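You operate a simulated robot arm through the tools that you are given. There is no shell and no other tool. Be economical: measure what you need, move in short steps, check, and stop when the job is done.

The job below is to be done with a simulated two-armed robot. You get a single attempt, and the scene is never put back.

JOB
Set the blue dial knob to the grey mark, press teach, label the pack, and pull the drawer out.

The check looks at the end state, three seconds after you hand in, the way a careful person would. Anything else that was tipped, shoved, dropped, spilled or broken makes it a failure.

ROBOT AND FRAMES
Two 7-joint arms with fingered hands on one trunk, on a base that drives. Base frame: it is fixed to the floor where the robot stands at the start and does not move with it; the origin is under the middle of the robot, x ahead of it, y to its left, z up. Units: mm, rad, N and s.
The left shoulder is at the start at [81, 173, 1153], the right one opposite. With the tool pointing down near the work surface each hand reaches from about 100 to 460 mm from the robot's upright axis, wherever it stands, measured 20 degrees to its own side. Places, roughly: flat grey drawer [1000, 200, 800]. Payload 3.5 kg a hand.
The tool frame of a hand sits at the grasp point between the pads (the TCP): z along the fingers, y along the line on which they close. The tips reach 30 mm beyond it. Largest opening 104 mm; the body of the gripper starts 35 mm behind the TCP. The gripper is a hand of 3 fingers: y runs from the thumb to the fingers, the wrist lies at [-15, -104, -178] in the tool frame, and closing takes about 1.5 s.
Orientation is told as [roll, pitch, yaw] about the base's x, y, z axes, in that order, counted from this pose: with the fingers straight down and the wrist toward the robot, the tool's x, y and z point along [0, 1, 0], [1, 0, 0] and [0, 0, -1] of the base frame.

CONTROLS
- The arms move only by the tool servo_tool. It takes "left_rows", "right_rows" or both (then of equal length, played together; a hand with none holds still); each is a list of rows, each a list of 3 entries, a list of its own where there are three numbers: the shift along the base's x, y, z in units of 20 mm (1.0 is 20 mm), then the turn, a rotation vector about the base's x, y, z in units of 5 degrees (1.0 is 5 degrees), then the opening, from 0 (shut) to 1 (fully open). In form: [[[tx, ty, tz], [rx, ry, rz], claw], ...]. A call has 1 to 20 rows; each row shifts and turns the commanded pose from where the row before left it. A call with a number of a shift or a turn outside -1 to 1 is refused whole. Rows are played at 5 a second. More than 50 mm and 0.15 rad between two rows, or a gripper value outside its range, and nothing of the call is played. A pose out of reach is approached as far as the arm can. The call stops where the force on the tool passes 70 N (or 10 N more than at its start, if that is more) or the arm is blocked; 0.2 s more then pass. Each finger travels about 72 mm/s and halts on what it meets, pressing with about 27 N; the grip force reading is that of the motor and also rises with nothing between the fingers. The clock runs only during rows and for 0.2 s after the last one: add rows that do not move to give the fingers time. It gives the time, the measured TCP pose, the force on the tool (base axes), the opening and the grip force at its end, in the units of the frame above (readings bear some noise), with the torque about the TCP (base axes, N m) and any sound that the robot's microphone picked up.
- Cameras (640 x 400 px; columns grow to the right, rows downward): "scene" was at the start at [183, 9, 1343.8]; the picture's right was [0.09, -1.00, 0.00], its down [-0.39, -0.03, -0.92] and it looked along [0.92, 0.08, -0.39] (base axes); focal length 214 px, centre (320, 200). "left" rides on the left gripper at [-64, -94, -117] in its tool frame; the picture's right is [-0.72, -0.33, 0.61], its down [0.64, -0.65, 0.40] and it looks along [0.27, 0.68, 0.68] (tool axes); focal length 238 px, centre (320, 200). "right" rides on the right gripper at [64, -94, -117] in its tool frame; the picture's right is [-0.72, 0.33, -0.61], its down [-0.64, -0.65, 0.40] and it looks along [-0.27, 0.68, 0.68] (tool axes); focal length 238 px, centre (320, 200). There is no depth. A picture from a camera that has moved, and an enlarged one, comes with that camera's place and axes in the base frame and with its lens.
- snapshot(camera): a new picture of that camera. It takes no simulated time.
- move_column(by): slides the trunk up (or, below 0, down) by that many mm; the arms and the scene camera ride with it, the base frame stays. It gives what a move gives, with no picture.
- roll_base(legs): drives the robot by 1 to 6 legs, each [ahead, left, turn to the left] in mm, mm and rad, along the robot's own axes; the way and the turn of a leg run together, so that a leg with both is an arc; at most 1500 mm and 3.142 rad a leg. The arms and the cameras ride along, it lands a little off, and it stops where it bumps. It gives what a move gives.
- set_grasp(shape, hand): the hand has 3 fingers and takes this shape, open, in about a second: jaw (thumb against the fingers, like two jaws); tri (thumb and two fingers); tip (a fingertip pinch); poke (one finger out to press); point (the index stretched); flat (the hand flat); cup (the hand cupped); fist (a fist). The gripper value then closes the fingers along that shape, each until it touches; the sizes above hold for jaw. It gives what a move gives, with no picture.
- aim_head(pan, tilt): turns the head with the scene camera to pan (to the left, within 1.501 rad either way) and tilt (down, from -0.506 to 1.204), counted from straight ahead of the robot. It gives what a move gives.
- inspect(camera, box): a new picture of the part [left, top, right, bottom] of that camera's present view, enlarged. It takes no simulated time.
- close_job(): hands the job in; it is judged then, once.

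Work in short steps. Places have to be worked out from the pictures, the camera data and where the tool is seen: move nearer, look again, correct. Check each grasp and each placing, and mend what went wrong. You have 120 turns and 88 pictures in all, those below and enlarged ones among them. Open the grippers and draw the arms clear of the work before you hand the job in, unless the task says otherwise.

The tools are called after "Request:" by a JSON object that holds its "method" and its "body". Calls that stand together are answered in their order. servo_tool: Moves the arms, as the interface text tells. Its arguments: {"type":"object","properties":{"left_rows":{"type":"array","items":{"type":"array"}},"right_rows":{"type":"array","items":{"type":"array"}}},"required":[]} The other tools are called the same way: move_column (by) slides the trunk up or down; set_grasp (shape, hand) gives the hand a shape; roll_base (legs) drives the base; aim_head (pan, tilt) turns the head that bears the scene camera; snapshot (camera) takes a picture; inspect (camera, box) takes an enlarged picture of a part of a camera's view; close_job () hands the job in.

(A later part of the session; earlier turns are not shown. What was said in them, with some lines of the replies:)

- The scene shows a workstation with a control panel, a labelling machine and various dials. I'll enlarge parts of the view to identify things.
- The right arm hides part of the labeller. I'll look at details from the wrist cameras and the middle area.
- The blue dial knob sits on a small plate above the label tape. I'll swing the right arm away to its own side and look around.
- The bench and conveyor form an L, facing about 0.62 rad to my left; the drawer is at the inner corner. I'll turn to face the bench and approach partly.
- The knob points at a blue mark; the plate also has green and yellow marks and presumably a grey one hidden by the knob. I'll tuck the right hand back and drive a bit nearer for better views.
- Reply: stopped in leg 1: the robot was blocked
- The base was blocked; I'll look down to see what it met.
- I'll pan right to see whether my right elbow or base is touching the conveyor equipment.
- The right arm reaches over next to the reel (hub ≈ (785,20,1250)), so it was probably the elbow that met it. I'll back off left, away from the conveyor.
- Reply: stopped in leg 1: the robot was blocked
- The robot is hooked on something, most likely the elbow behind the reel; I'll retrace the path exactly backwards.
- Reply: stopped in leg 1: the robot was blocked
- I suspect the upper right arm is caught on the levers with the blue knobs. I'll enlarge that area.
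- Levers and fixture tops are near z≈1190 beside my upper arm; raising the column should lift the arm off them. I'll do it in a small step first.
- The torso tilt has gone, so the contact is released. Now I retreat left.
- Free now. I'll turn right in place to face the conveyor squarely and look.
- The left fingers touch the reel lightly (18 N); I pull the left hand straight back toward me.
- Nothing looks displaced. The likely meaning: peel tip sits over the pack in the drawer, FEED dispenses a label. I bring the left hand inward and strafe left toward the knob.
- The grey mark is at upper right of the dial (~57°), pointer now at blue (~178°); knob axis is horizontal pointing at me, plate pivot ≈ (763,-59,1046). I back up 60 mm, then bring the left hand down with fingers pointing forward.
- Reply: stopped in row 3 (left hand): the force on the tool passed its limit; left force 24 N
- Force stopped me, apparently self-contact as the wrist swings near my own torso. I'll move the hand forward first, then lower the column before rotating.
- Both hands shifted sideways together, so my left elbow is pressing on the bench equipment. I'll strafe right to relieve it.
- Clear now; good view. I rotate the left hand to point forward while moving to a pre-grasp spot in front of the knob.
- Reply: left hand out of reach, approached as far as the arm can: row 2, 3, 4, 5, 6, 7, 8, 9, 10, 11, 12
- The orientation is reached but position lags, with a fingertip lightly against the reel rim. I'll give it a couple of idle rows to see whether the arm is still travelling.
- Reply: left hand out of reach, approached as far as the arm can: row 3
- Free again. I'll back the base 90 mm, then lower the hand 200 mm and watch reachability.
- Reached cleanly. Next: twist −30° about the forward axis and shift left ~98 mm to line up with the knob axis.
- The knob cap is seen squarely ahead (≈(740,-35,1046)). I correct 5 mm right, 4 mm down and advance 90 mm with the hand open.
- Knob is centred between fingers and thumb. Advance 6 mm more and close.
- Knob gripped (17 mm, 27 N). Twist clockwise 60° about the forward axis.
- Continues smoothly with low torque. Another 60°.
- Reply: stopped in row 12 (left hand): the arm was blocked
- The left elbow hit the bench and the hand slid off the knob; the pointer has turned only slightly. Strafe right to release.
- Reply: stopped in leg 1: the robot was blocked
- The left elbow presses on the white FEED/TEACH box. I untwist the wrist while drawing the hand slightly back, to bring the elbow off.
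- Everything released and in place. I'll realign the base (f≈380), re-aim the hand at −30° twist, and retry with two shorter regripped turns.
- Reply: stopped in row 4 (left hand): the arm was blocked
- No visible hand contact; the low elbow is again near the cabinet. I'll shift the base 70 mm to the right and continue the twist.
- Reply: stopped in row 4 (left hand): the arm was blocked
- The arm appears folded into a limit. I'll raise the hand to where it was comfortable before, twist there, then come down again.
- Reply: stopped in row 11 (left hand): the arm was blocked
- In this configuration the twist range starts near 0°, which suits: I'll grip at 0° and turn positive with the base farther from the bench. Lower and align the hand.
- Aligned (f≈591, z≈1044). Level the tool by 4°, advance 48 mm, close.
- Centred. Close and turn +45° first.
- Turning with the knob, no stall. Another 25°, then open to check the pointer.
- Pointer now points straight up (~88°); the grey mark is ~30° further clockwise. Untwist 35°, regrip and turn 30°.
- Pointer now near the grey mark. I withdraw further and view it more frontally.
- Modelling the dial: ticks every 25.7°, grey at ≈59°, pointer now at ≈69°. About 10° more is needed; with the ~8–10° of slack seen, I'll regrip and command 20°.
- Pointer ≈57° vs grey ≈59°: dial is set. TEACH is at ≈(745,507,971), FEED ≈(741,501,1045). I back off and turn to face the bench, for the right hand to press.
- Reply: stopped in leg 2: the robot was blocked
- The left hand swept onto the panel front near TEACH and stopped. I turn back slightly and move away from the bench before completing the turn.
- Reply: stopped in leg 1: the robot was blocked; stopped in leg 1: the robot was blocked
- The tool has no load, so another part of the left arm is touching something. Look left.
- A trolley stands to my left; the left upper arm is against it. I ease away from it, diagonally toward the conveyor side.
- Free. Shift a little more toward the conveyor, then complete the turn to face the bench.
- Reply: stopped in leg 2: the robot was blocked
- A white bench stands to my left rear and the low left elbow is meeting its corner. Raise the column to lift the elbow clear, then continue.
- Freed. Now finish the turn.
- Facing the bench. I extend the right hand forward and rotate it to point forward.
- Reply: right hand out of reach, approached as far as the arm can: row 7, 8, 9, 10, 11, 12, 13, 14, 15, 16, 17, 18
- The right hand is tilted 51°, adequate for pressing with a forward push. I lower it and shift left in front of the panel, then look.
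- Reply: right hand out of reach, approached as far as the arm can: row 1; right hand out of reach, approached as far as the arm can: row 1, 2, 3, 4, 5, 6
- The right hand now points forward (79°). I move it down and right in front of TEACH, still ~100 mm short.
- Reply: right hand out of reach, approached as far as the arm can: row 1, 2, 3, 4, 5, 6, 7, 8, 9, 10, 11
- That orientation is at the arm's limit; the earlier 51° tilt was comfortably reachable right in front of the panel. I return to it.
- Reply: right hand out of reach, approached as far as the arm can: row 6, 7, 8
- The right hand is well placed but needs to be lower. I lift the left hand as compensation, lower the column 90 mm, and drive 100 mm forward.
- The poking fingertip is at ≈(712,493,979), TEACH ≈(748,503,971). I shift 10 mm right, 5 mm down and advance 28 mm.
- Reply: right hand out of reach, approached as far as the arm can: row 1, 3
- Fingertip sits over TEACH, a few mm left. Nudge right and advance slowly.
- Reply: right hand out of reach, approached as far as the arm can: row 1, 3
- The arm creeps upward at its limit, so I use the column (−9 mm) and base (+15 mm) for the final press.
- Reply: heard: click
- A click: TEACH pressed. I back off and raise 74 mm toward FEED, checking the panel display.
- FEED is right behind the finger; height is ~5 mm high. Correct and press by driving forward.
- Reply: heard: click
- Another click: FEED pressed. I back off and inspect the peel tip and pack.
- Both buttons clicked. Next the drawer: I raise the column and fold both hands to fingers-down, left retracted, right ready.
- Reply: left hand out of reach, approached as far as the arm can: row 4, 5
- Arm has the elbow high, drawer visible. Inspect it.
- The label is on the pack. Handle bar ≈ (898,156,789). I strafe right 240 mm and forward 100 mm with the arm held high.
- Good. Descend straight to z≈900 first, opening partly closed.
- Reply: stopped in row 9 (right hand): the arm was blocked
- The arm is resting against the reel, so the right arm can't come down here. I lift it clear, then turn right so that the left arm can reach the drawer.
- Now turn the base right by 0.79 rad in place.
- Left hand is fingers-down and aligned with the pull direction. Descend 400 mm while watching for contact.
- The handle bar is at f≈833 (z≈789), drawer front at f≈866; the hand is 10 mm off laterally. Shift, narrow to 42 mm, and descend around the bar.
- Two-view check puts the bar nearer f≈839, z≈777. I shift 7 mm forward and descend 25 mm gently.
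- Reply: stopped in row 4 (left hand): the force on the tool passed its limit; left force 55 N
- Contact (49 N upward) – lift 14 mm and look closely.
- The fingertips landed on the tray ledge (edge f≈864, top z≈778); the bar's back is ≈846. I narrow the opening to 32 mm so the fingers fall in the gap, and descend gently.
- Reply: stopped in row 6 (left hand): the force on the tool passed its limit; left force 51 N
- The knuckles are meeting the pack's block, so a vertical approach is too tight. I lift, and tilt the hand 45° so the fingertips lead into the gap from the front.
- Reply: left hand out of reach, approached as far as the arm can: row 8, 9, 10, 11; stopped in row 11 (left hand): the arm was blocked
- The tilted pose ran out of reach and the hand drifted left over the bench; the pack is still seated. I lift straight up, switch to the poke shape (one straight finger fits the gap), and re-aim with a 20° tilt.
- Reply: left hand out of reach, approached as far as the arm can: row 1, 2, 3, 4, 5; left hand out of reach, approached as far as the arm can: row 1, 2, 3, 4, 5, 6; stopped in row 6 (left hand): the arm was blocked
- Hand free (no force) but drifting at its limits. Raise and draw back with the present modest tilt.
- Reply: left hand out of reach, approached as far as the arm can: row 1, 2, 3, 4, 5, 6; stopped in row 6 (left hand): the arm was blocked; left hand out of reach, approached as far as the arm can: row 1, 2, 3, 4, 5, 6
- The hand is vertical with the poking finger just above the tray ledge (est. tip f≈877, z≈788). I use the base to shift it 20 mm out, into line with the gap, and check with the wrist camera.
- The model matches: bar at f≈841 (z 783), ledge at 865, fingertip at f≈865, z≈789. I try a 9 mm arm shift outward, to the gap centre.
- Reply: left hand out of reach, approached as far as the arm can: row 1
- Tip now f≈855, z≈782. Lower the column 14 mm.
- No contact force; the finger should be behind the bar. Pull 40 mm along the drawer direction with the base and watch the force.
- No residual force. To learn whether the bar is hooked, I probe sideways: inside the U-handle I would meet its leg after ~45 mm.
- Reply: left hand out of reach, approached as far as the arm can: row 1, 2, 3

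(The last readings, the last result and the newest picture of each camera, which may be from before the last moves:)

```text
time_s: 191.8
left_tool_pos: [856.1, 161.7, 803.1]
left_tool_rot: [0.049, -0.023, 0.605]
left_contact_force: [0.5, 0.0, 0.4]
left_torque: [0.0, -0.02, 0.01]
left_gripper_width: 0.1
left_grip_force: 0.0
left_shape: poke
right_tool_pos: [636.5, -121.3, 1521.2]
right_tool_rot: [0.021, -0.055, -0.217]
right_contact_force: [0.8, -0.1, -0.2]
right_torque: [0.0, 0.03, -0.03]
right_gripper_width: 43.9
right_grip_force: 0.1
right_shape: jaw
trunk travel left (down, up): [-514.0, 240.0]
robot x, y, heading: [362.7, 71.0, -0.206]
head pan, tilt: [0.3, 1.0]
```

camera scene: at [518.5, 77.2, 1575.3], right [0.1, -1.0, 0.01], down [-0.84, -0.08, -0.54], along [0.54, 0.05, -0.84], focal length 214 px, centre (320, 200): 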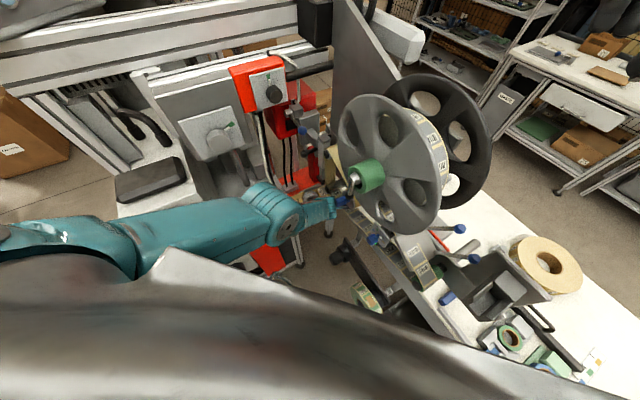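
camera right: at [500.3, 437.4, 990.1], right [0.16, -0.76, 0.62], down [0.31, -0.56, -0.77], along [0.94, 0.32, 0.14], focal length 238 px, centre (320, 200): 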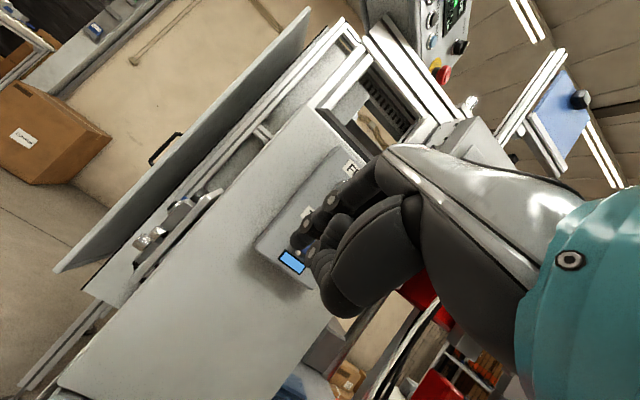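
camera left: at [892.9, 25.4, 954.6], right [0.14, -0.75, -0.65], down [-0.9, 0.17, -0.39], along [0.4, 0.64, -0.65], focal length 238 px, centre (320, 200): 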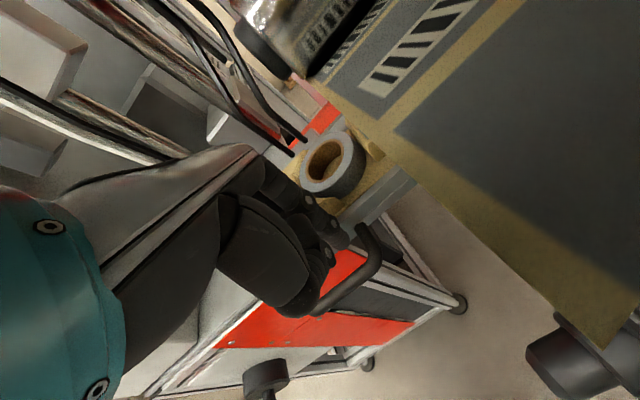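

Missed: the finger passed in front of the bar. No pictures left, so I localise by touch. First re-centre laterally on the handle.

Request:
{"method": "roll_base", "body": {"legs": [[30, -29, 0]]}}

Request:
{"method": "roll_base", "body": {"legs": [[11, 11.5, 0]]}}

```text
time_s: 192.7
left_tool_pos: [878.8, 129.0, 803.0]
left_tool_rot: [0.048, -0.02, 0.607]
left_contact_force: [-0.1, 0.1, 0.2]
left_torque: [0.02, -0.02, -0.01]
left_gripper_width: 0.0
left_grip_force: 0.1
left_shape: poke
right_tool_pos: [658.8, -153.5, 1520.7]
right_tool_rot: [0.019, -0.055, -0.214]
right_contact_force: [-0.4, -0.6, 0.2]
right_torque: [0.06, -0.01, 0.02]
right_gripper_width: 44.1
right_grip_force: 0.0
right_shape: jaw
trunk travel left (down, up): [-514.0, 240.0]
robot x, y, heading: [385.4, 35.3, -0.209]
head pan, tilt: [0.3, 1.0]
```

```text
time_s: 193.5
left_tool_pos: [891.2, 137.1, 802.6]
left_tool_rot: [0.047, -0.021, 0.605]
left_contact_force: [-3.0, -3.6, 4.3]
left_torque: [0.02, 0.03, 0.04]
left_gripper_width: 0.0
left_grip_force: 0.1
left_shape: poke
right_tool_pos: [669.0, -145.5, 1521.6]
right_tool_rot: [0.021, -0.056, -0.215]
right_contact_force: [-0.2, 0.5, -0.4]
right_torque: [-0.03, -0.01, -0.01]
right_gripper_width: 44.1
right_grip_force: 0.0
right_shape: jaw
trunk travel left (down, up): [-514.0, 240.0]
robot x, y, heading: [398.7, 43.5, -0.205]
head pan, tilt: [0.3, 1.0]
```

Touch found the bar: contact at about f≈832, z≈783, with a 45° normal, so the fingertip is shorter than assumed. I back off, raise 45 mm, extend the finger fully (value 1), and move over the gap.

Request:
{"method": "roll_base", "body": {"legs": [[-7, -7, 0]]}}

Request:
{"method": "move_column", "body": {"by": 45}}

Request:
{"method": "servo_tool", "body": {"left_rows": [[[0, 0, 0], [0, 0, 0], 1], [[0, 0, 0], [0, 0, 0], 1], [[0, 0, 0], [0, 0, 0], 1], [[0, 0, 0], [0, 0, 0], 1], [[0, 0, 0], [0, 0, 0], 1]]}}

Request:
{"method": "roll_base", "body": {"legs": [[25, 26, 0]]}}

```text
time_s: 194.2
left_tool_pos: [885.1, 133.3, 802.6]
left_tool_rot: [0.046, -0.018, 0.607]
left_contact_force: [-0.3, 0.4, 0.2]
left_torque: [-0.01, 0.03, -0.01]
left_gripper_width: 0.1
left_grip_force: 0.1
left_shape: poke
right_tool_pos: [664.1, -148.8, 1521.0]
right_tool_rot: [0.019, -0.055, -0.215]
right_contact_force: [-0.2, -0.6, 0.2]
right_torque: [-0.02, 0.03, 0.01]
right_gripper_width: 44.1
right_grip_force: 0.0
right_shape: jaw
trunk travel left (down, up): [-514.0, 240.0]
robot x, y, heading: [391.8, 40.0, -0.205]
head pan, tilt: [0.3, 1.0]
```

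```text
time_s: 195.1
left_tool_pos: [882.9, 132.9, 847.1]
left_tool_rot: [0.046, -0.022, 0.608]
left_contact_force: [0.0, 0.3, 0.3]
left_torque: [0.0, -0.01, 0.01]
left_gripper_width: 0.2
left_grip_force: 0.2
left_shape: poke
right_tool_pos: [663.9, -150.4, 1565.6]
right_tool_rot: [0.019, -0.056, -0.216]
right_contact_force: [-0.8, -0.6, -0.1]
right_torque: [0.02, 0.04, 0.02]
right_gripper_width: 44.1
right_grip_force: 0.1
right_shape: jaw
trunk travel left (down, up): [-559.0, 195.0]
robot x, y, heading: [390.2, 39.0, -0.206]
head pan, tilt: [0.3, 1.0]
```

```text
time_s: 196.3
left_tool_pos: [882.8, 133.4, 848.9]
left_tool_rot: [0.046, -0.02, 0.605]
left_contact_force: [1.2, -0.3, 0.0]
left_torque: [0.02, -0.01, -0.01]
left_gripper_width: 0.0
left_grip_force: 0.0
left_shape: poke
right_tool_pos: [661.8, -149.3, 1566.8]
right_tool_rot: [0.018, -0.056, -0.216]
right_contact_force: [0.7, -0.1, 0.1]
right_torque: [-0.02, -0.02, -0.01]
right_gripper_width: 44.0
right_grip_force: 0.0
right_shape: jaw
trunk travel left (down, up): [-559.0, 195.0]
robot x, y, heading: [390.7, 39.9, -0.202]
head pan, tilt: [0.3, 1.0]
```

```text
time_s: 197.2
left_tool_pos: [911.1, 150.5, 848.5]
left_tool_rot: [0.048, -0.021, 0.604]
left_contact_force: [-0.6, 0.3, 0.1]
left_torque: [0.0, 0.01, 0.04]
left_gripper_width: 0.0
left_grip_force: 0.1
left_shape: poke
right_tool_pos: [691.5, -131.5, 1565.3]
right_tool_rot: [0.019, -0.059, -0.216]
right_contact_force: [0.7, -0.5, 0.4]
right_torque: [0.03, -0.02, -0.02]
right_gripper_width: 44.1
right_grip_force: 0.1
right_shape: jaw
trunk travel left (down, up): [-559.0, 195.0]
robot x, y, heading: [421.3, 61.6, -0.201]
head pan, tilt: [0.3, 1.0]
```

Over the gap (TCP f≈836). Lower 33 mm and read force.

Request:
{"method": "move_column", "body": {"by": -33}}

```text
time_s: 198.0
left_tool_pos: [914.4, 151.7, 817.8]
left_tool_rot: [0.044, -0.025, 0.605]
left_contact_force: [0.7, 6.5, 25.6]
left_torque: [0.28, 0.16, -0.1]
left_gripper_width: 0.0
left_grip_force: 0.0
left_shape: poke
right_tool_pos: [689.2, -129.0, 1533.7]
right_tool_rot: [0.022, -0.059, -0.216]
right_contact_force: [-0.5, 1.2, -0.2]
right_torque: [0.01, -0.03, 0.0]
right_gripper_width: 43.8
right_grip_force: 0.1
right_shape: jaw
trunk travel left (down, up): [-526.0, 228.0]
robot x, y, heading: [419.5, 60.3, -0.204]
head pan, tilt: [0.3, 1.0]
```

The contact analysis shows: bar centre f≈836, z≈779; earlier jaw contacts were the knuckles on the pack's front edge (f≈873). With a ~20° tilt in jaw shape everything clears. I raise 55 mm, switch to jaw at 42 mm, and tilt.

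Request:
{"method": "move_column", "body": {"by": 60}}

Request:
{"method": "set_grasp", "body": {"hand": "left", "shape": "jaw"}}

Request:
{"method": "servo_tool", "body": {"left_rows": [[[0, 0, 0], [0, 0, 0], 0.4], [[0, 0, 0], [0, 0, 0], 0.4], [[0, 0, 0], [0, 0, 0], 0.4], [[0, 0, 0], [0.566, -0.824, 0], 0.4], [[0, 0, 0], [0.566, -0.824, 0], 0.4], [[0, 0, 0], [0.566, -0.824, 0], 0.4], [[0, 0, 0], [0.566, -0.824, 0], 0.4]]}}

```text
time_s: 199.0
left_tool_pos: [910.9, 153.0, 875.2]
left_tool_rot: [0.046, -0.02, 0.606]
left_contact_force: [-0.8, 0.2, -1.2]
left_torque: [0.06, 0.0, 0.01]
left_gripper_width: 0.3
left_grip_force: 0.0
left_shape: poke
right_tool_pos: [691.9, -129.2, 1593.1]
right_tool_rot: [0.022, -0.056, -0.215]
right_contact_force: [0.5, -0.6, -0.4]
right_torque: [-0.03, 0.0, 0.03]
right_gripper_width: 43.9
right_grip_force: 0.0
right_shape: jaw
trunk travel left (down, up): [-586.0, 168.0]
robot x, y, heading: [414.1, 57.5, -0.205]
head pan, tilt: [0.3, 1.0]
```

```text
time_s: 199.9
left_tool_pos: [911.5, 152.9, 875.2]
left_tool_rot: [0.046, -0.019, 0.607]
left_contact_force: [-0.1, 0.6, -0.3]
left_torque: [0.05, -0.05, -0.01]
left_gripper_width: 104.0
left_grip_force: 0.0
left_shape: jaw
right_tool_pos: [691.8, -129.2, 1593.2]
right_tool_rot: [0.021, -0.055, -0.218]
right_contact_force: [0.5, 0.2, 0.6]
right_torque: [-0.01, -0.03, 0.02]
right_gripper_width: 43.8
right_grip_force: 0.1
right_shape: jaw
trunk travel left (down, up): [-586.0, 168.0]
robot x, y, heading: [417.8, 59.4, -0.202]
head pan, tilt: [0.3, 1.0]
```

```text
time_s: 201.5
left_tool_pos: [906.6, 179.8, 898.7]
left_tool_rot: [0.045, -0.37, 0.609]
left_contact_force: [1.2, 0.6, -1.0]
left_torque: [-0.01, 0.07, -0.02]
left_gripper_width: 42.1
left_grip_force: 0.1
left_shape: jaw
left hand out of reach, approached as far as the arm can: row 4, 5, 6, 7
right_tool_pos: [691.0, -129.3, 1592.5]
right_tool_rot: [0.019, -0.057, -0.218]
right_contact_force: [-0.6, 0.0, -0.2]
right_torque: [0.01, 0.0, 0.03]
right_gripper_width: 44.0
right_grip_force: 0.0
right_shape: jaw
trunk travel left (down, up): [-586.0, 168.0]
robot x, y, heading: [417.6, 59.2, -0.206]
head pan, tilt: [0.3, 1.0]
```

Tilt of 21° achieved; TCP now f≈849, l≈−365. I bring it to f≈818, l≈−391 with the base.

Request:
{"method": "roll_base", "body": {"legs": [[-2, -39, 0]]}}

```text
time_s: 202.3
left_tool_pos: [897.2, 144.6, 898.1]
left_tool_rot: [0.045, -0.371, 0.605]
left_contact_force: [0.4, 0.3, 0.2]
left_torque: [-0.01, 0.0, 0.01]
left_gripper_width: 41.9
left_grip_force: 0.0
left_shape: jaw
right_tool_pos: [683.0, -164.8, 1594.4]
right_tool_rot: [0.021, -0.055, -0.214]
right_contact_force: [0.5, 0.3, 1.1]
right_torque: [-0.02, -0.01, 0.0]
right_gripper_width: 44.0
right_grip_force: 0.0
right_shape: jaw
trunk travel left (down, up): [-586.0, 168.0]
robot x, y, heading: [407.8, 23.7, -0.207]
head pan, tilt: [0.3, 1.0]
```

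Request:
{"method": "move_column", "body": {"by": -84}}

Request:
{"method": "move_column", "body": {"by": -13}}

```text
time_s: 203.5
left_tool_pos: [896.4, 142.0, 815.2]
left_tool_rot: [0.045, -0.371, 0.607]
left_contact_force: [-0.2, -0.4, 0.3]
left_torque: [0.03, 0.0, 0.01]
left_gripper_width: 42.5
left_grip_force: 0.0
left_shape: jaw
right_tool_pos: [681.1, -167.4, 1508.4]
right_tool_rot: [0.02, -0.057, -0.214]
right_contact_force: [-0.3, 0.1, 0.1]
right_torque: [0.0, -0.01, -0.03]
right_gripper_width: 44.3
right_grip_force: 0.1
right_shape: jaw
trunk travel left (down, up): [-502.0, 252.0]
robot x, y, heading: [412.2, 21.3, -0.2]
head pan, tilt: [0.3, 1.0]
```

```text
time_s: 204.2
left_tool_pos: [897.2, 141.7, 801.0]
left_tool_rot: [0.046, -0.369, 0.604]
left_contact_force: [1.2, 0.5, -0.5]
left_torque: [-0.07, -0.03, -0.02]
left_gripper_width: 41.9
left_grip_force: 0.0
left_shape: jaw
right_tool_pos: [682.9, -167.4, 1496.2]
right_tool_rot: [0.018, -0.056, -0.215]
right_contact_force: [-0.5, -0.8, 0.3]
right_torque: [0.0, -0.03, 0.02]
right_gripper_width: 44.0
right_grip_force: 0.0
right_shape: jaw
trunk travel left (down, up): [-489.0, 265.0]
robot x, y, heading: [411.9, 22.5, -0.203]
head pan, tilt: [0.3, 1.0]
```

No contact so far (tips ≈ z 782). Lower 13 mm more.

Request:
{"method": "move_column", "body": {"by": -13}}

```text
time_s: 204.8
left_tool_pos: [897.4, 141.8, 789.2]
left_tool_rot: [0.046, -0.369, 0.607]
left_contact_force: [-1.0, -1.2, 0.6]
left_torque: [0.0, 0.04, 0.02]
left_gripper_width: 41.2
left_grip_force: 0.1
left_shape: jaw
right_tool_pos: [681.8, -167.0, 1482.2]
right_tool_rot: [0.02, -0.056, -0.215]
right_contact_force: [0.5, -0.4, 0.3]
right_torque: [0.03, 0.02, 0.04]
right_gripper_width: 44.0
right_grip_force: 0.0
right_shape: jaw
trunk travel left (down, up): [-476.0, 278.0]
robot x, y, heading: [409.2, 22.0, -0.2]
head pan, tilt: [0.3, 1.0]
```

Tips are below the bar height with no contact. Close the hand to see whether the bar (≈12 mm) is between the fingers.

Request:
{"method": "servo_tool", "body": {"left_rows": [[[0, 0, 0], [0, 0, 0], 0.25], [[0, 0, 0], [0, 0, 0], 0.1], [[0, 0, 0], [0, 0, 0], 0], [[0, 0, 0], [0, 0, 0], 0], [[0, 0, 0], [0, 0, 0], 0], [[0, 0, 0], [0, 0, 0], 0]]}}

```text
time_s: 206.2
left_tool_pos: [897.2, 143.9, 787.9]
left_tool_rot: [0.048, -0.367, 0.607]
left_contact_force: [3.3, 3.1, -10.4]
left_torque: [-0.05, 0.03, 0.02]
left_gripper_width: 0.0
left_grip_force: 25.9
left_shape: jaw
right_tool_pos: [683.2, -165.2, 1482.7]
right_tool_rot: [0.02, -0.057, -0.214]
right_contact_force: [0.2, -0.5, 0.8]
right_torque: [0.0, 0.02, -0.01]
right_gripper_width: 44.2
right_grip_force: 0.0
right_shape: jaw
trunk travel left (down, up): [-476.0, 278.0]
robot x, y, heading: [408.7, 22.3, -0.205]
head pan, tilt: [0.3, 1.0]
```

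Width reads 0 but a 10 N down/forward load appeared: the tips closed beneath the bar, capturing it. Pull 60 mm along −f.

Request:
{"method": "roll_base", "body": {"legs": [[-42, -43, 0]]}}

```text
time_s: 207.1
left_tool_pos: [882.0, 148.7, 788.3]
left_tool_rot: [0.065, -0.387, 0.62]
left_contact_force: [24.9, 20.3, -28.2]
left_torque: [-0.39, 0.42, -0.02]
left_gripper_width: 0.0
left_grip_force: 27.1
left_shape: jaw
right_tool_pos: [662.3, -181.3, 1482.1]
right_tool_rot: [0.016, -0.053, -0.215]
right_contact_force: [-0.4, -1.1, -0.3]
right_torque: [0.04, -0.04, 0.0]
right_gripper_width: 44.0
right_grip_force: 0.1
right_shape: jaw
trunk travel left (down, up): [-476.0, 278.0]
robot x, y, heading: [383.0, 6.9, -0.204]
head pan, tilt: [0.3, 1.0]
stopped in leg 1: the force on the tool passed its limit (the readings are from after the stop); the commanded pose is now the measured one
```

The bar is hooked and resists (32 N pull, 28 N down). I relieve the vertical load by lowering 6 mm and pull again.

Request:
{"method": "move_column", "body": {"by": -6}}

Request:
{"method": "roll_base", "body": {"legs": [[-42, -43, 0]]}}

```text
time_s: 207.6
left_tool_pos: [883.7, 144.4, 786.2]
left_tool_rot: [0.052, -0.392, 0.615]
left_contact_force: [26.2, 17.7, -5.5]
left_torque: [-0.11, -0.01, -0.06]
left_gripper_width: 0.0
left_grip_force: 27.2
left_shape: jaw
right_tool_pos: [661.7, -179.4, 1476.9]
right_tool_rot: [0.017, -0.054, -0.214]
right_contact_force: [0.2, 1.2, -0.1]
right_torque: [-0.01, -0.02, 0.02]
right_gripper_width: 44.1
right_grip_force: 0.1
right_shape: jaw
trunk travel left (down, up): [-470.0, 284.0]
robot x, y, heading: [383.2, 9.3, -0.199]
head pan, tilt: [0.3, 1.0]
```

```text
time_s: 208.4
left_tool_pos: [874.8, 156.2, 787.6]
left_tool_rot: [0.07, -0.414, 0.632]
left_contact_force: [27.6, 22.5, -27.1]
left_torque: [-0.49, 0.41, -0.07]
left_gripper_width: 0.0
left_grip_force: 27.3
left_shape: jaw
right_tool_pos: [645.5, -189.6, 1475.9]
right_tool_rot: [0.017, -0.053, -0.209]
right_contact_force: [0.8, -0.3, 1.0]
right_torque: [0.03, -0.01, -0.03]
right_gripper_width: 44.0
right_grip_force: 0.0
right_shape: jaw
trunk travel left (down, up): [-470.0, 284.0]
robot x, y, heading: [366.8, -4.3, -0.197]
head pan, tilt: [0.3, 1.0]
stopped in leg 1: the force on the tool passed its limit (the readings are from after the stop); the commanded pose is now the measured one
```

Hooked but resisting, with the hand sliding sideways. I unload vertically more (−9 mm) and pull again so the whole allowance goes along the pull.

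Request:
{"method": "move_column", "body": {"by": -9}}

Request:
{"method": "roll_base", "body": {"legs": [[-42, -43, 0]]}}

```text
time_s: 209.0
left_tool_pos: [879.1, 150.6, 784.7]
left_tool_rot: [0.059, -0.425, 0.628]
left_contact_force: [29.0, 19.7, 10.3]
left_torque: [0.09, -0.36, -0.1]
left_gripper_width: 0.0
left_grip_force: 26.9
left_shape: jaw
right_tool_pos: [644.5, -190.9, 1467.3]
right_tool_rot: [0.017, -0.053, -0.212]
right_contact_force: [-0.6, 0.4, -0.5]
right_torque: [0.0, 0.04, 0.01]
right_gripper_width: 43.6
right_grip_force: 0.1
right_shape: jaw
trunk travel left (down, up): [-461.0, 293.0]
robot x, y, heading: [369.8, -4.1, -0.201]
head pan, tilt: [0.3, 1.0]
```

```text
time_s: 209.9
left_tool_pos: [871.7, 159.4, 787.2]
left_tool_rot: [0.074, -0.442, 0.64]
left_contact_force: [27.0, 20.0, -22.2]
left_torque: [-0.48, 0.35, -0.09]
left_gripper_width: 0.0
left_grip_force: 27.3
left_shape: jaw
right_tool_pos: [632.8, -200.3, 1467.1]
right_tool_rot: [0.016, -0.053, -0.207]
right_contact_force: [0.9, -0.4, -0.2]
right_torque: [-0.01, 0.02, -0.01]
right_gripper_width: 44.0
right_grip_force: 0.1
right_shape: jaw
trunk travel left (down, up): [-461.0, 293.0]
robot x, y, heading: [353.9, -16.1, -0.199]
head pan, tilt: [0.3, 1.0]
stopped in leg 1: the force on the tool passed its limit (the readings are from after the stop); the commanded pose is now the measured one
```

The drawer holds at the same spot; part of the force is vertical. I bias 15 mm downward so the peak is purely along the pull, and try again.

Request:
{"method": "move_column", "body": {"by": -15}}

Request:
{"method": "roll_base", "body": {"legs": [[-56, -57, 0]]}}

```text
time_s: 210.5
left_tool_pos: [876.4, 153.2, 781.3]
left_tool_rot: [0.06, -0.462, 0.636]
left_contact_force: [25.0, 15.8, 33.0]
left_torque: [0.5, -0.7, -0.08]
left_gripper_width: 0.7
left_grip_force: 27.2
left_shape: jaw
right_tool_pos: [626.7, -201.5, 1453.4]
right_tool_rot: [0.018, -0.057, -0.208]
right_contact_force: [-0.3, -0.2, -1.0]
right_torque: [0.02, -0.03, 0.05]
right_gripper_width: 44.1
right_grip_force: 0.0
right_shape: jaw
trunk travel left (down, up): [-446.0, 308.0]
robot x, y, heading: [353.9, -17.0, -0.201]
head pan, tilt: [0.3, 1.0]
```

```text
time_s: 211.3
left_tool_pos: [870.1, 162.2, 784.1]
left_tool_rot: [0.071, -0.485, 0.651]
left_contact_force: [25.3, 19.4, -14.6]
left_torque: [-0.39, 0.25, -0.09]
left_gripper_width: 0.0
left_grip_force: 27.2
left_shape: jaw
right_tool_pos: [614.9, -210.8, 1452.7]
right_tool_rot: [0.016, -0.051, -0.205]
right_contact_force: [-1.5, 0.9, -0.9]
right_torque: [-0.01, 0.0, -0.01]
right_gripper_width: 43.7
right_grip_force: 0.0
right_shape: jaw
trunk travel left (down, up): [-446.0, 308.0]
robot x, y, heading: [332.7, -29.2, -0.203]
head pan, tilt: [0.3, 1.0]
stopped in leg 1: the force on the tool passed its limit (the readings are from after the stop); the commanded pose is now the measured one
```

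Still stopped at f≈809. I test whether the drawer moves at all by driving forward 20 mm and reading the force.

Request:
{"method": "roll_base", "body": {"legs": [[14, 14.3, 0]]}}

```text
time_s: 212.1
left_tool_pos: [882.2, 164.7, 784.6]
left_tool_rot: [0.069, -0.481, 0.645]
left_contact_force: [-10.2, -7.4, -5.4]
left_torque: [-0.13, 0.14, -0.02]
left_gripper_width: 0.0
left_grip_force: 27.0
left_shape: jaw
right_tool_pos: [627.2, -203.2, 1452.9]
right_tool_rot: [0.017, -0.055, -0.208]
right_contact_force: [0.1, 0.2, 0.6]
right_torque: [-0.02, 0.03, 0.01]
right_gripper_width: 44.1
right_grip_force: 0.1
right_shape: jaw
trunk travel left (down, up): [-446.0, 308.0]
robot x, y, heading: [351.8, -17.1, -0.204]
head pan, tilt: [0.3, 1.0]
```

Inconclusive slack. I now pull slowly with the arm itself, in 4 mm steps, so no dynamic peak triggers the stop.

Request:
{"method": "servo_tool", "body": {"left_rows": [[[-0.165, -0.113, -0.03], [0, 0, 0], 0], [[-0.165, -0.113, -0.03], [0, 0, 0], 0], [[-0.165, -0.113, -0.03], [0, 0, 0], 0], [[-0.165, -0.113, -0.03], [0, 0, 0], 0], [[-0.165, -0.113, -0.03], [0, 0, 0], 0], [[-0.165, -0.113, -0.03], [0, 0, 0], 0], [[-0.165, -0.113, -0.03], [0, 0, 0], 0], [[-0.165, -0.113, -0.03], [0, 0, 0], 0], [[-0.165, -0.113, -0.03], [0, 0, 0], 0], [[-0.165, -0.113, -0.03], [0, 0, 0], 0], [[-0.165, -0.113, -0.03], [0, 0, 0], 0], [[-0.165, -0.113, -0.03], [0, 0, 0], 0], [[-0.165, -0.113, -0.03], [0, 0, 0], 0], [[-0.165, -0.113, -0.03], [0, 0, 0], 0], [[-0.165, -0.113, -0.03], [0, 0, 0], 0]]}}

```text
time_s: 213.8
left_tool_pos: [868.0, 165.9, 782.6]
left_tool_rot: [0.077, -0.502, 0.655]
left_contact_force: [34.2, 25.4, -20.8]
left_torque: [-0.45, 0.38, -0.11]
left_gripper_width: 0.1
left_grip_force: 26.5
left_shape: jaw
right_tool_pos: [630.6, -199.4, 1452.0]
right_tool_rot: [0.014, -0.049, -0.205]
right_contact_force: [-0.3, -0.1, 0.1]
right_torque: [0.0, 0.01, -0.01]
right_gripper_width: 44.0
right_grip_force: 0.1
right_shape: jaw
trunk travel left (down, up): [-446.0, 308.0]
robot x, y, heading: [351.6, -15.3, -0.204]
head pan, tilt: [0.3, 1.0]
stopped in row 8 (left hand): the force on the tool passed its limit (the readings are from after the stop); the commanded pose is now the measured one
```

Still stuck at the same place with ~42 N. I cancel the vertical component (−9 mm), then pull very slowly with a downward trend, so almost all 70 N acts along the drawer.

Request:
{"method": "move_column", "body": {"by": -9}}

Request:
{"method": "servo_tool", "body": {"left_rows": [[[-0.1, -0.09, -0.08], [0, 0, 0], 0], [[-0.1, -0.09, -0.08], [0, 0, 0], 0], [[-0.1, -0.09, -0.08], [0, 0, 0], 0], [[-0.1, -0.09, -0.08], [0, 0, 0], 0], [[-0.1, -0.09, -0.08], [0, 0, 0], 0], [[-0.1, -0.09, -0.08], [0, 0, 0], 0], [[-0.1, -0.09, -0.08], [0, 0, 0], 0], [[-0.1, -0.09, -0.08], [0, 0, 0], 0], [[-0.1, -0.09, -0.08], [0, 0, 0], 0], [[-0.1, -0.09, -0.08], [0, 0, 0], 0], [[-0.1, -0.09, -0.08], [0, 0, 0], 0], [[-0.1, -0.09, -0.08], [0, 0, 0], 0], [[-0.1, -0.09, -0.08], [0, 0, 0], 0], [[-0.1, -0.09, -0.08], [0, 0, 0], 0], [[-0.1, -0.09, -0.08], [0, 0, 0], 0]]}}

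```text
time_s: 214.4
left_tool_pos: [871.6, 161.3, 780.8]
left_tool_rot: [0.067, -0.511, 0.651]
left_contact_force: [29.3, 22.4, 19.2]
left_torque: [0.19, -0.26, -0.08]
left_gripper_width: 0.2
left_grip_force: 27.0
left_shape: jaw
right_tool_pos: [628.4, -200.1, 1442.3]
right_tool_rot: [0.017, -0.054, -0.208]
right_contact_force: [0.1, 0.6, 0.3]
right_torque: [-0.02, 0.0, -0.01]
right_gripper_width: 44.0
right_grip_force: 0.1
right_shape: jaw
trunk travel left (down, up): [-437.0, 317.0]
robot x, y, heading: [349.8, -15.8, -0.201]
head pan, tilt: [0.3, 1.0]
```

```text
time_s: 215.7
left_tool_pos: [872.5, 161.8, 779.4]
left_tool_rot: [0.067, -0.543, 0.658]
left_contact_force: [26.3, 19.8, 6.3]
left_torque: [-0.01, -0.01, -0.04]
left_gripper_width: 0.3
left_grip_force: 26.8
left_shape: jaw
right_tool_pos: [629.4, -200.5, 1443.2]
right_tool_rot: [0.018, -0.053, -0.206]
right_contact_force: [0.7, -0.7, 1.0]
right_torque: [-0.02, -0.01, 0.02]
right_gripper_width: 44.2
right_grip_force: 0.1
right_shape: jaw
trunk travel left (down, up): [-437.0, 317.0]
robot x, y, heading: [350.4, -15.6, -0.201]
head pan, tilt: [0.3, 1.0]
stopped in row 6 (left hand): the force on the tool passed its limit (the readings are from after the stop); the commanded pose is now the measured one
```

About 68 N nearly pure along the pull did not free it, so there is likely a detent. I take the slack forward, then pull with a run-up.

Request:
{"method": "roll_base", "body": {"legs": [[12, 12.3, 0]]}}

Request:
{"method": "roll_base", "body": {"legs": [[-90, -92, 0]]}}

```text
time_s: 216.5
left_tool_pos: [879.8, 165.4, 775.0]
left_tool_rot: [0.071, -0.528, 0.652]
left_contact_force: [4.3, 4.5, 0.4]
left_torque: [-0.03, -0.01, 0.02]
left_gripper_width: 0.0
left_grip_force: 27.4
left_shape: jaw
right_tool_pos: [643.1, -192.6, 1443.9]
right_tool_rot: [0.019, -0.053, -0.207]
right_contact_force: [0.4, 0.5, 0.5]
right_torque: [0.01, 0.02, -0.01]
right_gripper_width: 44.0
right_grip_force: 0.2
right_shape: jaw
trunk travel left (down, up): [-437.0, 317.0]
robot x, y, heading: [366.0, -3.7, -0.201]
head pan, tilt: [0.3, 1.0]
```

```text
time_s: 217.4
left_tool_pos: [867.9, 174.0, 778.6]
left_tool_rot: [0.085, -0.549, 0.667]
left_contact_force: [23.0, 18.7, -19.1]
left_torque: [-0.41, 0.46, -0.03]
left_gripper_width: 0.1
left_grip_force: 27.2
left_shape: jaw
right_tool_pos: [624.9, -203.0, 1442.0]
right_tool_rot: [0.015, -0.052, -0.203]
right_contact_force: [0.2, -0.4, -0.3]
right_torque: [0.04, -0.02, 0.0]
right_gripper_width: 44.0
right_grip_force: 0.0
right_shape: jaw
trunk travel left (down, up): [-437.0, 317.0]
robot x, y, heading: [340.4, -21.4, -0.199]
head pan, tilt: [0.3, 1.0]
stopped in leg 1: the force on the tool passed its limit (the readings are from after the stop); the commanded pose is now the measured one
```

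The hook keeps drifting sideways (+l) along with the pull. I test whether the drawer actually slides that way by driving 40 mm in +l.

Request:
{"method": "roll_base", "body": {"legs": [[-22, 34, 0]]}}

```text
time_s: 218.2
left_tool_pos: [851.3, 202.4, 779.1]
left_tool_rot: [0.076, -0.549, 0.663]
left_contact_force: [0.1, -1.8, -15.1]
left_torque: [-0.29, 0.26, -0.04]
left_gripper_width: 0.2
left_grip_force: 27.5
left_shape: jaw
right_tool_pos: [606.4, -168.4, 1444.4]
right_tool_rot: [0.019, -0.053, -0.204]
right_contact_force: [0.4, 0.4, -0.5]
right_torque: [0.01, 0.03, -0.06]
right_gripper_width: 43.9
right_grip_force: 0.1
right_shape: jaw
trunk travel left (down, up): [-437.0, 317.0]
robot x, y, heading: [330.4, 17.9, -0.198]
head pan, tilt: [0.3, 1.0]
```

The hand, still holding the bar (contact at the same spot in the grip), moved freely 66 mm in +l, past where the handle's leg was: the drawer slides along +l. Continue that way 60 mm.

Request:
{"method": "roll_base", "body": {"legs": [[-43, 42, 0]]}}

```text
time_s: 219.2
left_tool_pos: [816.0, 251.3, 780.3]
left_tool_rot: [0.074, -0.546, 0.661]
left_contact_force: [0.0, -0.9, -12.0]
left_torque: [-0.22, 0.19, -0.01]
left_gripper_width: 0.1
left_grip_force: 27.4
left_shape: jaw
right_tool_pos: [570.8, -119.8, 1442.7]
right_tool_rot: [0.018, -0.053, -0.206]
right_contact_force: [-0.4, 0.0, 0.1]
right_torque: [-0.05, -0.02, -0.05]
right_gripper_width: 44.2
right_grip_force: 0.0
right_shape: jaw
trunk travel left (down, up): [-437.0, 317.0]
robot x, y, heading: [295.2, 62.2, -0.201]
head pan, tilt: [0.3, 1.0]
```

The load (12–15 N, same point in the grip) travels with the hand with no side force, so the drawer is sliding along with it — about 110 mm so far. Continue 40 mm more, watching for the end stop.

Request:
{"method": "roll_base", "body": {"legs": [[-29, 28, 0]]}}

```text
time_s: 220.1
left_tool_pos: [793.5, 283.8, 779.9]
left_tool_rot: [0.077, -0.545, 0.662]
left_contact_force: [0.8, -0.4, -8.5]
left_torque: [-0.15, 0.16, -0.05]
left_gripper_width: 0.0
left_grip_force: 27.1
left_shape: jaw
right_tool_pos: [547.8, -87.8, 1443.8]
right_tool_rot: [0.018, -0.052, -0.206]
right_contact_force: [-0.1, 0.3, -0.2]
right_torque: [0.01, -0.04, 0.0]
right_gripper_width: 44.0
right_grip_force: 0.2
right_shape: jaw
trunk travel left (down, up): [-437.0, 317.0]
robot x, y, heading: [271.7, 96.0, -0.199]
head pan, tilt: [0.3, 1.0]
```

To verify that the bar is still in the hand, I nudge 20 mm in −f: a held bar must resist as before.

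Request:
{"method": "roll_base", "body": {"legs": [[-14, -14.3, 0]]}}

```text
time_s: 221.0
left_tool_pos: [783.4, 290.7, 780.1]
left_tool_rot: [0.088, -0.555, 0.672]
left_contact_force: [21.1, 15.3, -21.3]
left_torque: [-0.39, 0.43, -0.1]
left_gripper_width: 0.0
left_grip_force: 26.8
left_shape: jaw
right_tool_pos: [536.6, -96.5, 1442.1]
right_tool_rot: [0.016, -0.05, -0.204]
right_contact_force: [0.0, 0.0, 0.2]
right_torque: [0.03, -0.03, 0.03]
right_gripper_width: 44.1
right_grip_force: 0.1
right_shape: jaw
trunk travel left (down, up): [-437.0, 317.0]
robot x, y, heading: [258.8, 86.8, -0.197]
head pan, tilt: [0.3, 1.0]
stopped in leg 1: the force on the tool passed its limit (the readings are from after the stop); the commanded pose is now the measured one
```

It resists exactly as before at the new place, so the handle is still in my grip and the drawer really has slid ~150 mm along +l. I go on gently toward its end stop.

Request:
{"method": "roll_base", "body": {"legs": [[-17, 33, 0]]}}

```text
time_s: 221.9
left_tool_pos: [769.8, 320.3, 780.5]
left_tool_rot: [0.084, -0.552, 0.672]
left_contact_force: [-12.4, -9.8, -10.2]
left_torque: [-0.19, 0.13, -0.04]
left_gripper_width: 0.0
left_grip_force: 27.2
left_shape: jaw
right_tool_pos: [521.2, -60.9, 1443.4]
right_tool_rot: [0.017, -0.053, -0.204]
right_contact_force: [0.1, -0.1, 0.3]
right_torque: [-0.02, -0.02, -0.01]
right_gripper_width: 43.9
right_grip_force: 0.1
right_shape: jaw
trunk travel left (down, up): [-437.0, 317.0]
robot x, y, heading: [247.6, 123.3, -0.197]
head pan, tilt: [0.3, 1.0]
```

Still free in l. One more 25 mm step to find the end stop.

Request:
{"method": "roll_base", "body": {"legs": [[-21, 13, 0]]}}

```text
time_s: 222.7
left_tool_pos: [757.3, 331.0, 781.6]
left_tool_rot: [0.077, -0.552, 0.66]
left_contact_force: [34.8, -24.1, -7.6]
left_torque: [-0.04, 0.09, -0.81]
left_gripper_width: 0.0
left_grip_force: 26.8
left_shape: jaw
right_tool_pos: [508.0, -47.1, 1443.3]
right_tool_rot: [0.02, -0.049, -0.206]
right_contact_force: [-0.1, 0.2, 0.4]
right_torque: [-0.01, -0.02, 0.01]
right_gripper_width: 44.1
right_grip_force: 0.1
right_shape: jaw
trunk travel left (down, up): [-437.0, 317.0]
robot x, y, heading: [229.7, 140.6, -0.198]
head pan, tilt: [0.3, 1.0]
```

End stop reached (40 N opposing +l): the drawer is fully out. I relax 5 mm and open the hand to 42 mm.

Request:
{"method": "roll_base", "body": {"legs": [[4, -3.5, 0]]}}

Request:
{"method": "servo_tool", "body": {"left_rows": [[[0, 0, 0], [0, 0, 0], 0.2], [[0, 0, 0], [0, 0, 0], 0.4], [[0, 0, 0], [0, 0, 0], 0.4], [[0, 0, 0], [0, 0, 0], 0.4], [[0, 0, 0], [0, 0, 0], 0.4]]}}

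```text
time_s: 223.4
left_tool_pos: [759.9, 329.0, 781.4]
left_tool_rot: [0.076, -0.552, 0.662]
left_contact_force: [9.8, 5.2, -10.4]
left_torque: [-0.16, 0.08, -0.05]
left_gripper_width: 0.0
left_grip_force: 26.7
left_shape: jaw
right_tool_pos: [510.8, -50.1, 1443.1]
right_tool_rot: [0.016, -0.051, -0.206]
right_contact_force: [-0.2, -0.4, 0.1]
right_torque: [0.04, 0.01, 0.04]
right_gripper_width: 44.2
right_grip_force: 0.1
right_shape: jaw
trunk travel left (down, up): [-437.0, 317.0]
robot x, y, heading: [233.6, 134.3, -0.199]
head pan, tilt: [0.3, 1.0]
```

```text
time_s: 224.6
left_tool_pos: [759.8, 327.8, 783.2]
left_tool_rot: [0.076, -0.552, 0.662]
left_contact_force: [-0.7, -0.5, 0.2]
left_torque: [0.04, -0.05, 0.0]
left_gripper_width: 41.2
left_grip_force: 0.1
left_shape: jaw
right_tool_pos: [507.7, -51.0, 1442.8]
right_tool_rot: [0.017, -0.05, -0.204]
right_contact_force: [-0.5, -0.1, 0.0]
right_torque: [0.0, 0.0, 0.01]
right_gripper_width: 43.8
right_grip_force: 0.0
right_shape: jaw
trunk travel left (down, up): [-437.0, 317.0]
robot x, y, heading: [230.4, 134.1, -0.198]
head pan, tilt: [0.3, 1.0]
5 turns are left
```

Opened, no load left. Raise the hand straight up out of the handle.

Request:
{"method": "move_column", "body": {"by": 45}}

```text
time_s: 225.5
left_tool_pos: [758.4, 328.5, 826.8]
left_tool_rot: [0.075, -0.551, 0.661]
left_contact_force: [0.2, 0.1, 0.2]
left_torque: [0.02, 0.0, 0.03]
left_gripper_width: 41.0
left_grip_force: 0.1
left_shape: jaw
right_tool_pos: [507.5, -50.9, 1487.5]
right_tool_rot: [0.016, -0.05, -0.207]
right_contact_force: [0.1, -0.8, 0.0]
right_torque: [0.04, -0.02, 0.0]
right_gripper_width: 44.0
right_grip_force: 0.0
right_shape: jaw
trunk travel left (down, up): [-482.0, 272.0]
robot x, y, heading: [234.6, 133.4, -0.199]
head pan, tilt: [0.3, 1.0]
4 turns are left
```

Clear of the bar with no force. I raise further, then back away from the work and open both grippers.

Request:
{"method": "move_column", "body": {"by": 120}}

Request:
{"method": "roll_base", "body": {"legs": [[-60, -60, 0]]}}

Request:
{"method": "servo_tool", "body": {"left_rows": [[[0, 0, 0], [0, 0, 0], 1], [[0, 0, 0], [0, 0, 0], 1], [[0, 0, 0], [0, 0, 0], 1], [[0, 0, 0], [0, 0, 0], 1], [[0, 0, 0], [0, 0, 0], 1]], "right_rows": [[[0, 0, 0], [0, 0, 0], 1], [[0, 0, 0], [0, 0, 0], 1], [[0, 0, 0], [0, 0, 0], 1], [[0, 0, 0], [0, 0, 0], 1], [[0, 0, 0], [0, 0, 0], 1]]}}

```text
time_s: 227.0
left_tool_pos: [758.1, 327.7, 946.9]
left_tool_rot: [0.074, -0.553, 0.666]
left_contact_force: [-0.1, 0.0, -0.4]
left_torque: [-0.02, 0.0, 0.0]
left_gripper_width: 41.2
left_grip_force: 0.1
left_shape: jaw
right_tool_pos: [508.8, -50.7, 1606.2]
right_tool_rot: [0.019, -0.052, -0.205]
right_contact_force: [-0.3, -0.5, 0.1]
right_torque: [-0.02, -0.01, 0.03]
right_gripper_width: 44.0
right_grip_force: 0.1
right_shape: jaw
trunk travel left (down, up): [-602.0, 152.0]
robot x, y, heading: [234.8, 136.1, -0.192]
head pan, tilt: [0.3, 1.0]
```

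```text
time_s: 228.1
left_tool_pos: [688.1, 282.0, 947.4]
left_tool_rot: [0.075, -0.554, 0.664]
left_contact_force: [-0.1, 0.1, -0.1]
left_torque: [-0.01, -0.02, 0.0]
left_gripper_width: 41.3
left_grip_force: 0.1
left_shape: jaw
right_tool_pos: [438.2, -97.2, 1607.6]
right_tool_rot: [0.017, -0.051, -0.206]
right_contact_force: [-0.4, -0.1, -0.1]
right_torque: [0.01, -0.03, 0.0]
right_gripper_width: 44.0
right_grip_force: 0.0
right_shape: jaw
trunk travel left (down, up): [-602.0, 152.0]
robot x, y, heading: [165.4, 88.6, -0.199]
head pan, tilt: [0.3, 1.0]
```

```text
time_s: 229.3
left_tool_pos: [689.4, 281.9, 948.2]
left_tool_rot: [0.075, -0.552, 0.663]
left_contact_force: [1.2, -0.8, -0.7]
left_torque: [0.04, -0.01, -0.02]
left_gripper_width: 103.7
left_grip_force: 0.1
left_shape: jaw
right_tool_pos: [438.5, -98.5, 1608.5]
right_tool_rot: [0.019, -0.049, -0.206]
right_contact_force: [-0.2, -0.5, 0.2]
right_torque: [0.05, 0.01, 0.03]
right_gripper_width: 103.4
right_grip_force: 0.0
right_shape: jaw
trunk travel left (down, up): [-602.0, 152.0]
robot x, y, heading: [165.1, 87.6, -0.198]
head pan, tilt: [0.3, 1.0]
3 turns are left
```

Both grippers are open and both arms are clear of the work, so I hand in.

Request:
{"method": "close_job", "body": {}}

```text
The job is handed in.
```

I handed the job in, but I never saw the drawer come out; the dial and the label I checked in pictures.

- **Dial:** the pointer sits at about 57°, against about 59° for the grey mark, judged from the pictures.
- **Teach:** there was a click when the finger pressed it. I didn't check the panel display afterwards.
- **Label:** I took this to mean pressing FEED. It clicked, and a later picture shows the label on the pack.
- **Drawer:** I had no pictures left for this part, so I only have force readings. It didn't budge when I pulled it toward the robot with up to about 68 N. With the handle in my grip, it then slid sideways by roughly 200 mm until something stopped it. I took that for the end stop, but it could have been the FEED/TEACH box, or I may have held something other than the drawer.

**Possible disturbance:** the arms and base bumped the equipment several times. They touched the reel, the FEED/TEACH box, probably the levers on the conveyor, and the bench to the robot's left. While reaching for the handle I also pressed on the pack twice, with about 50 N. Nothing looked displaced in the pictures I took, but I took none at the end.
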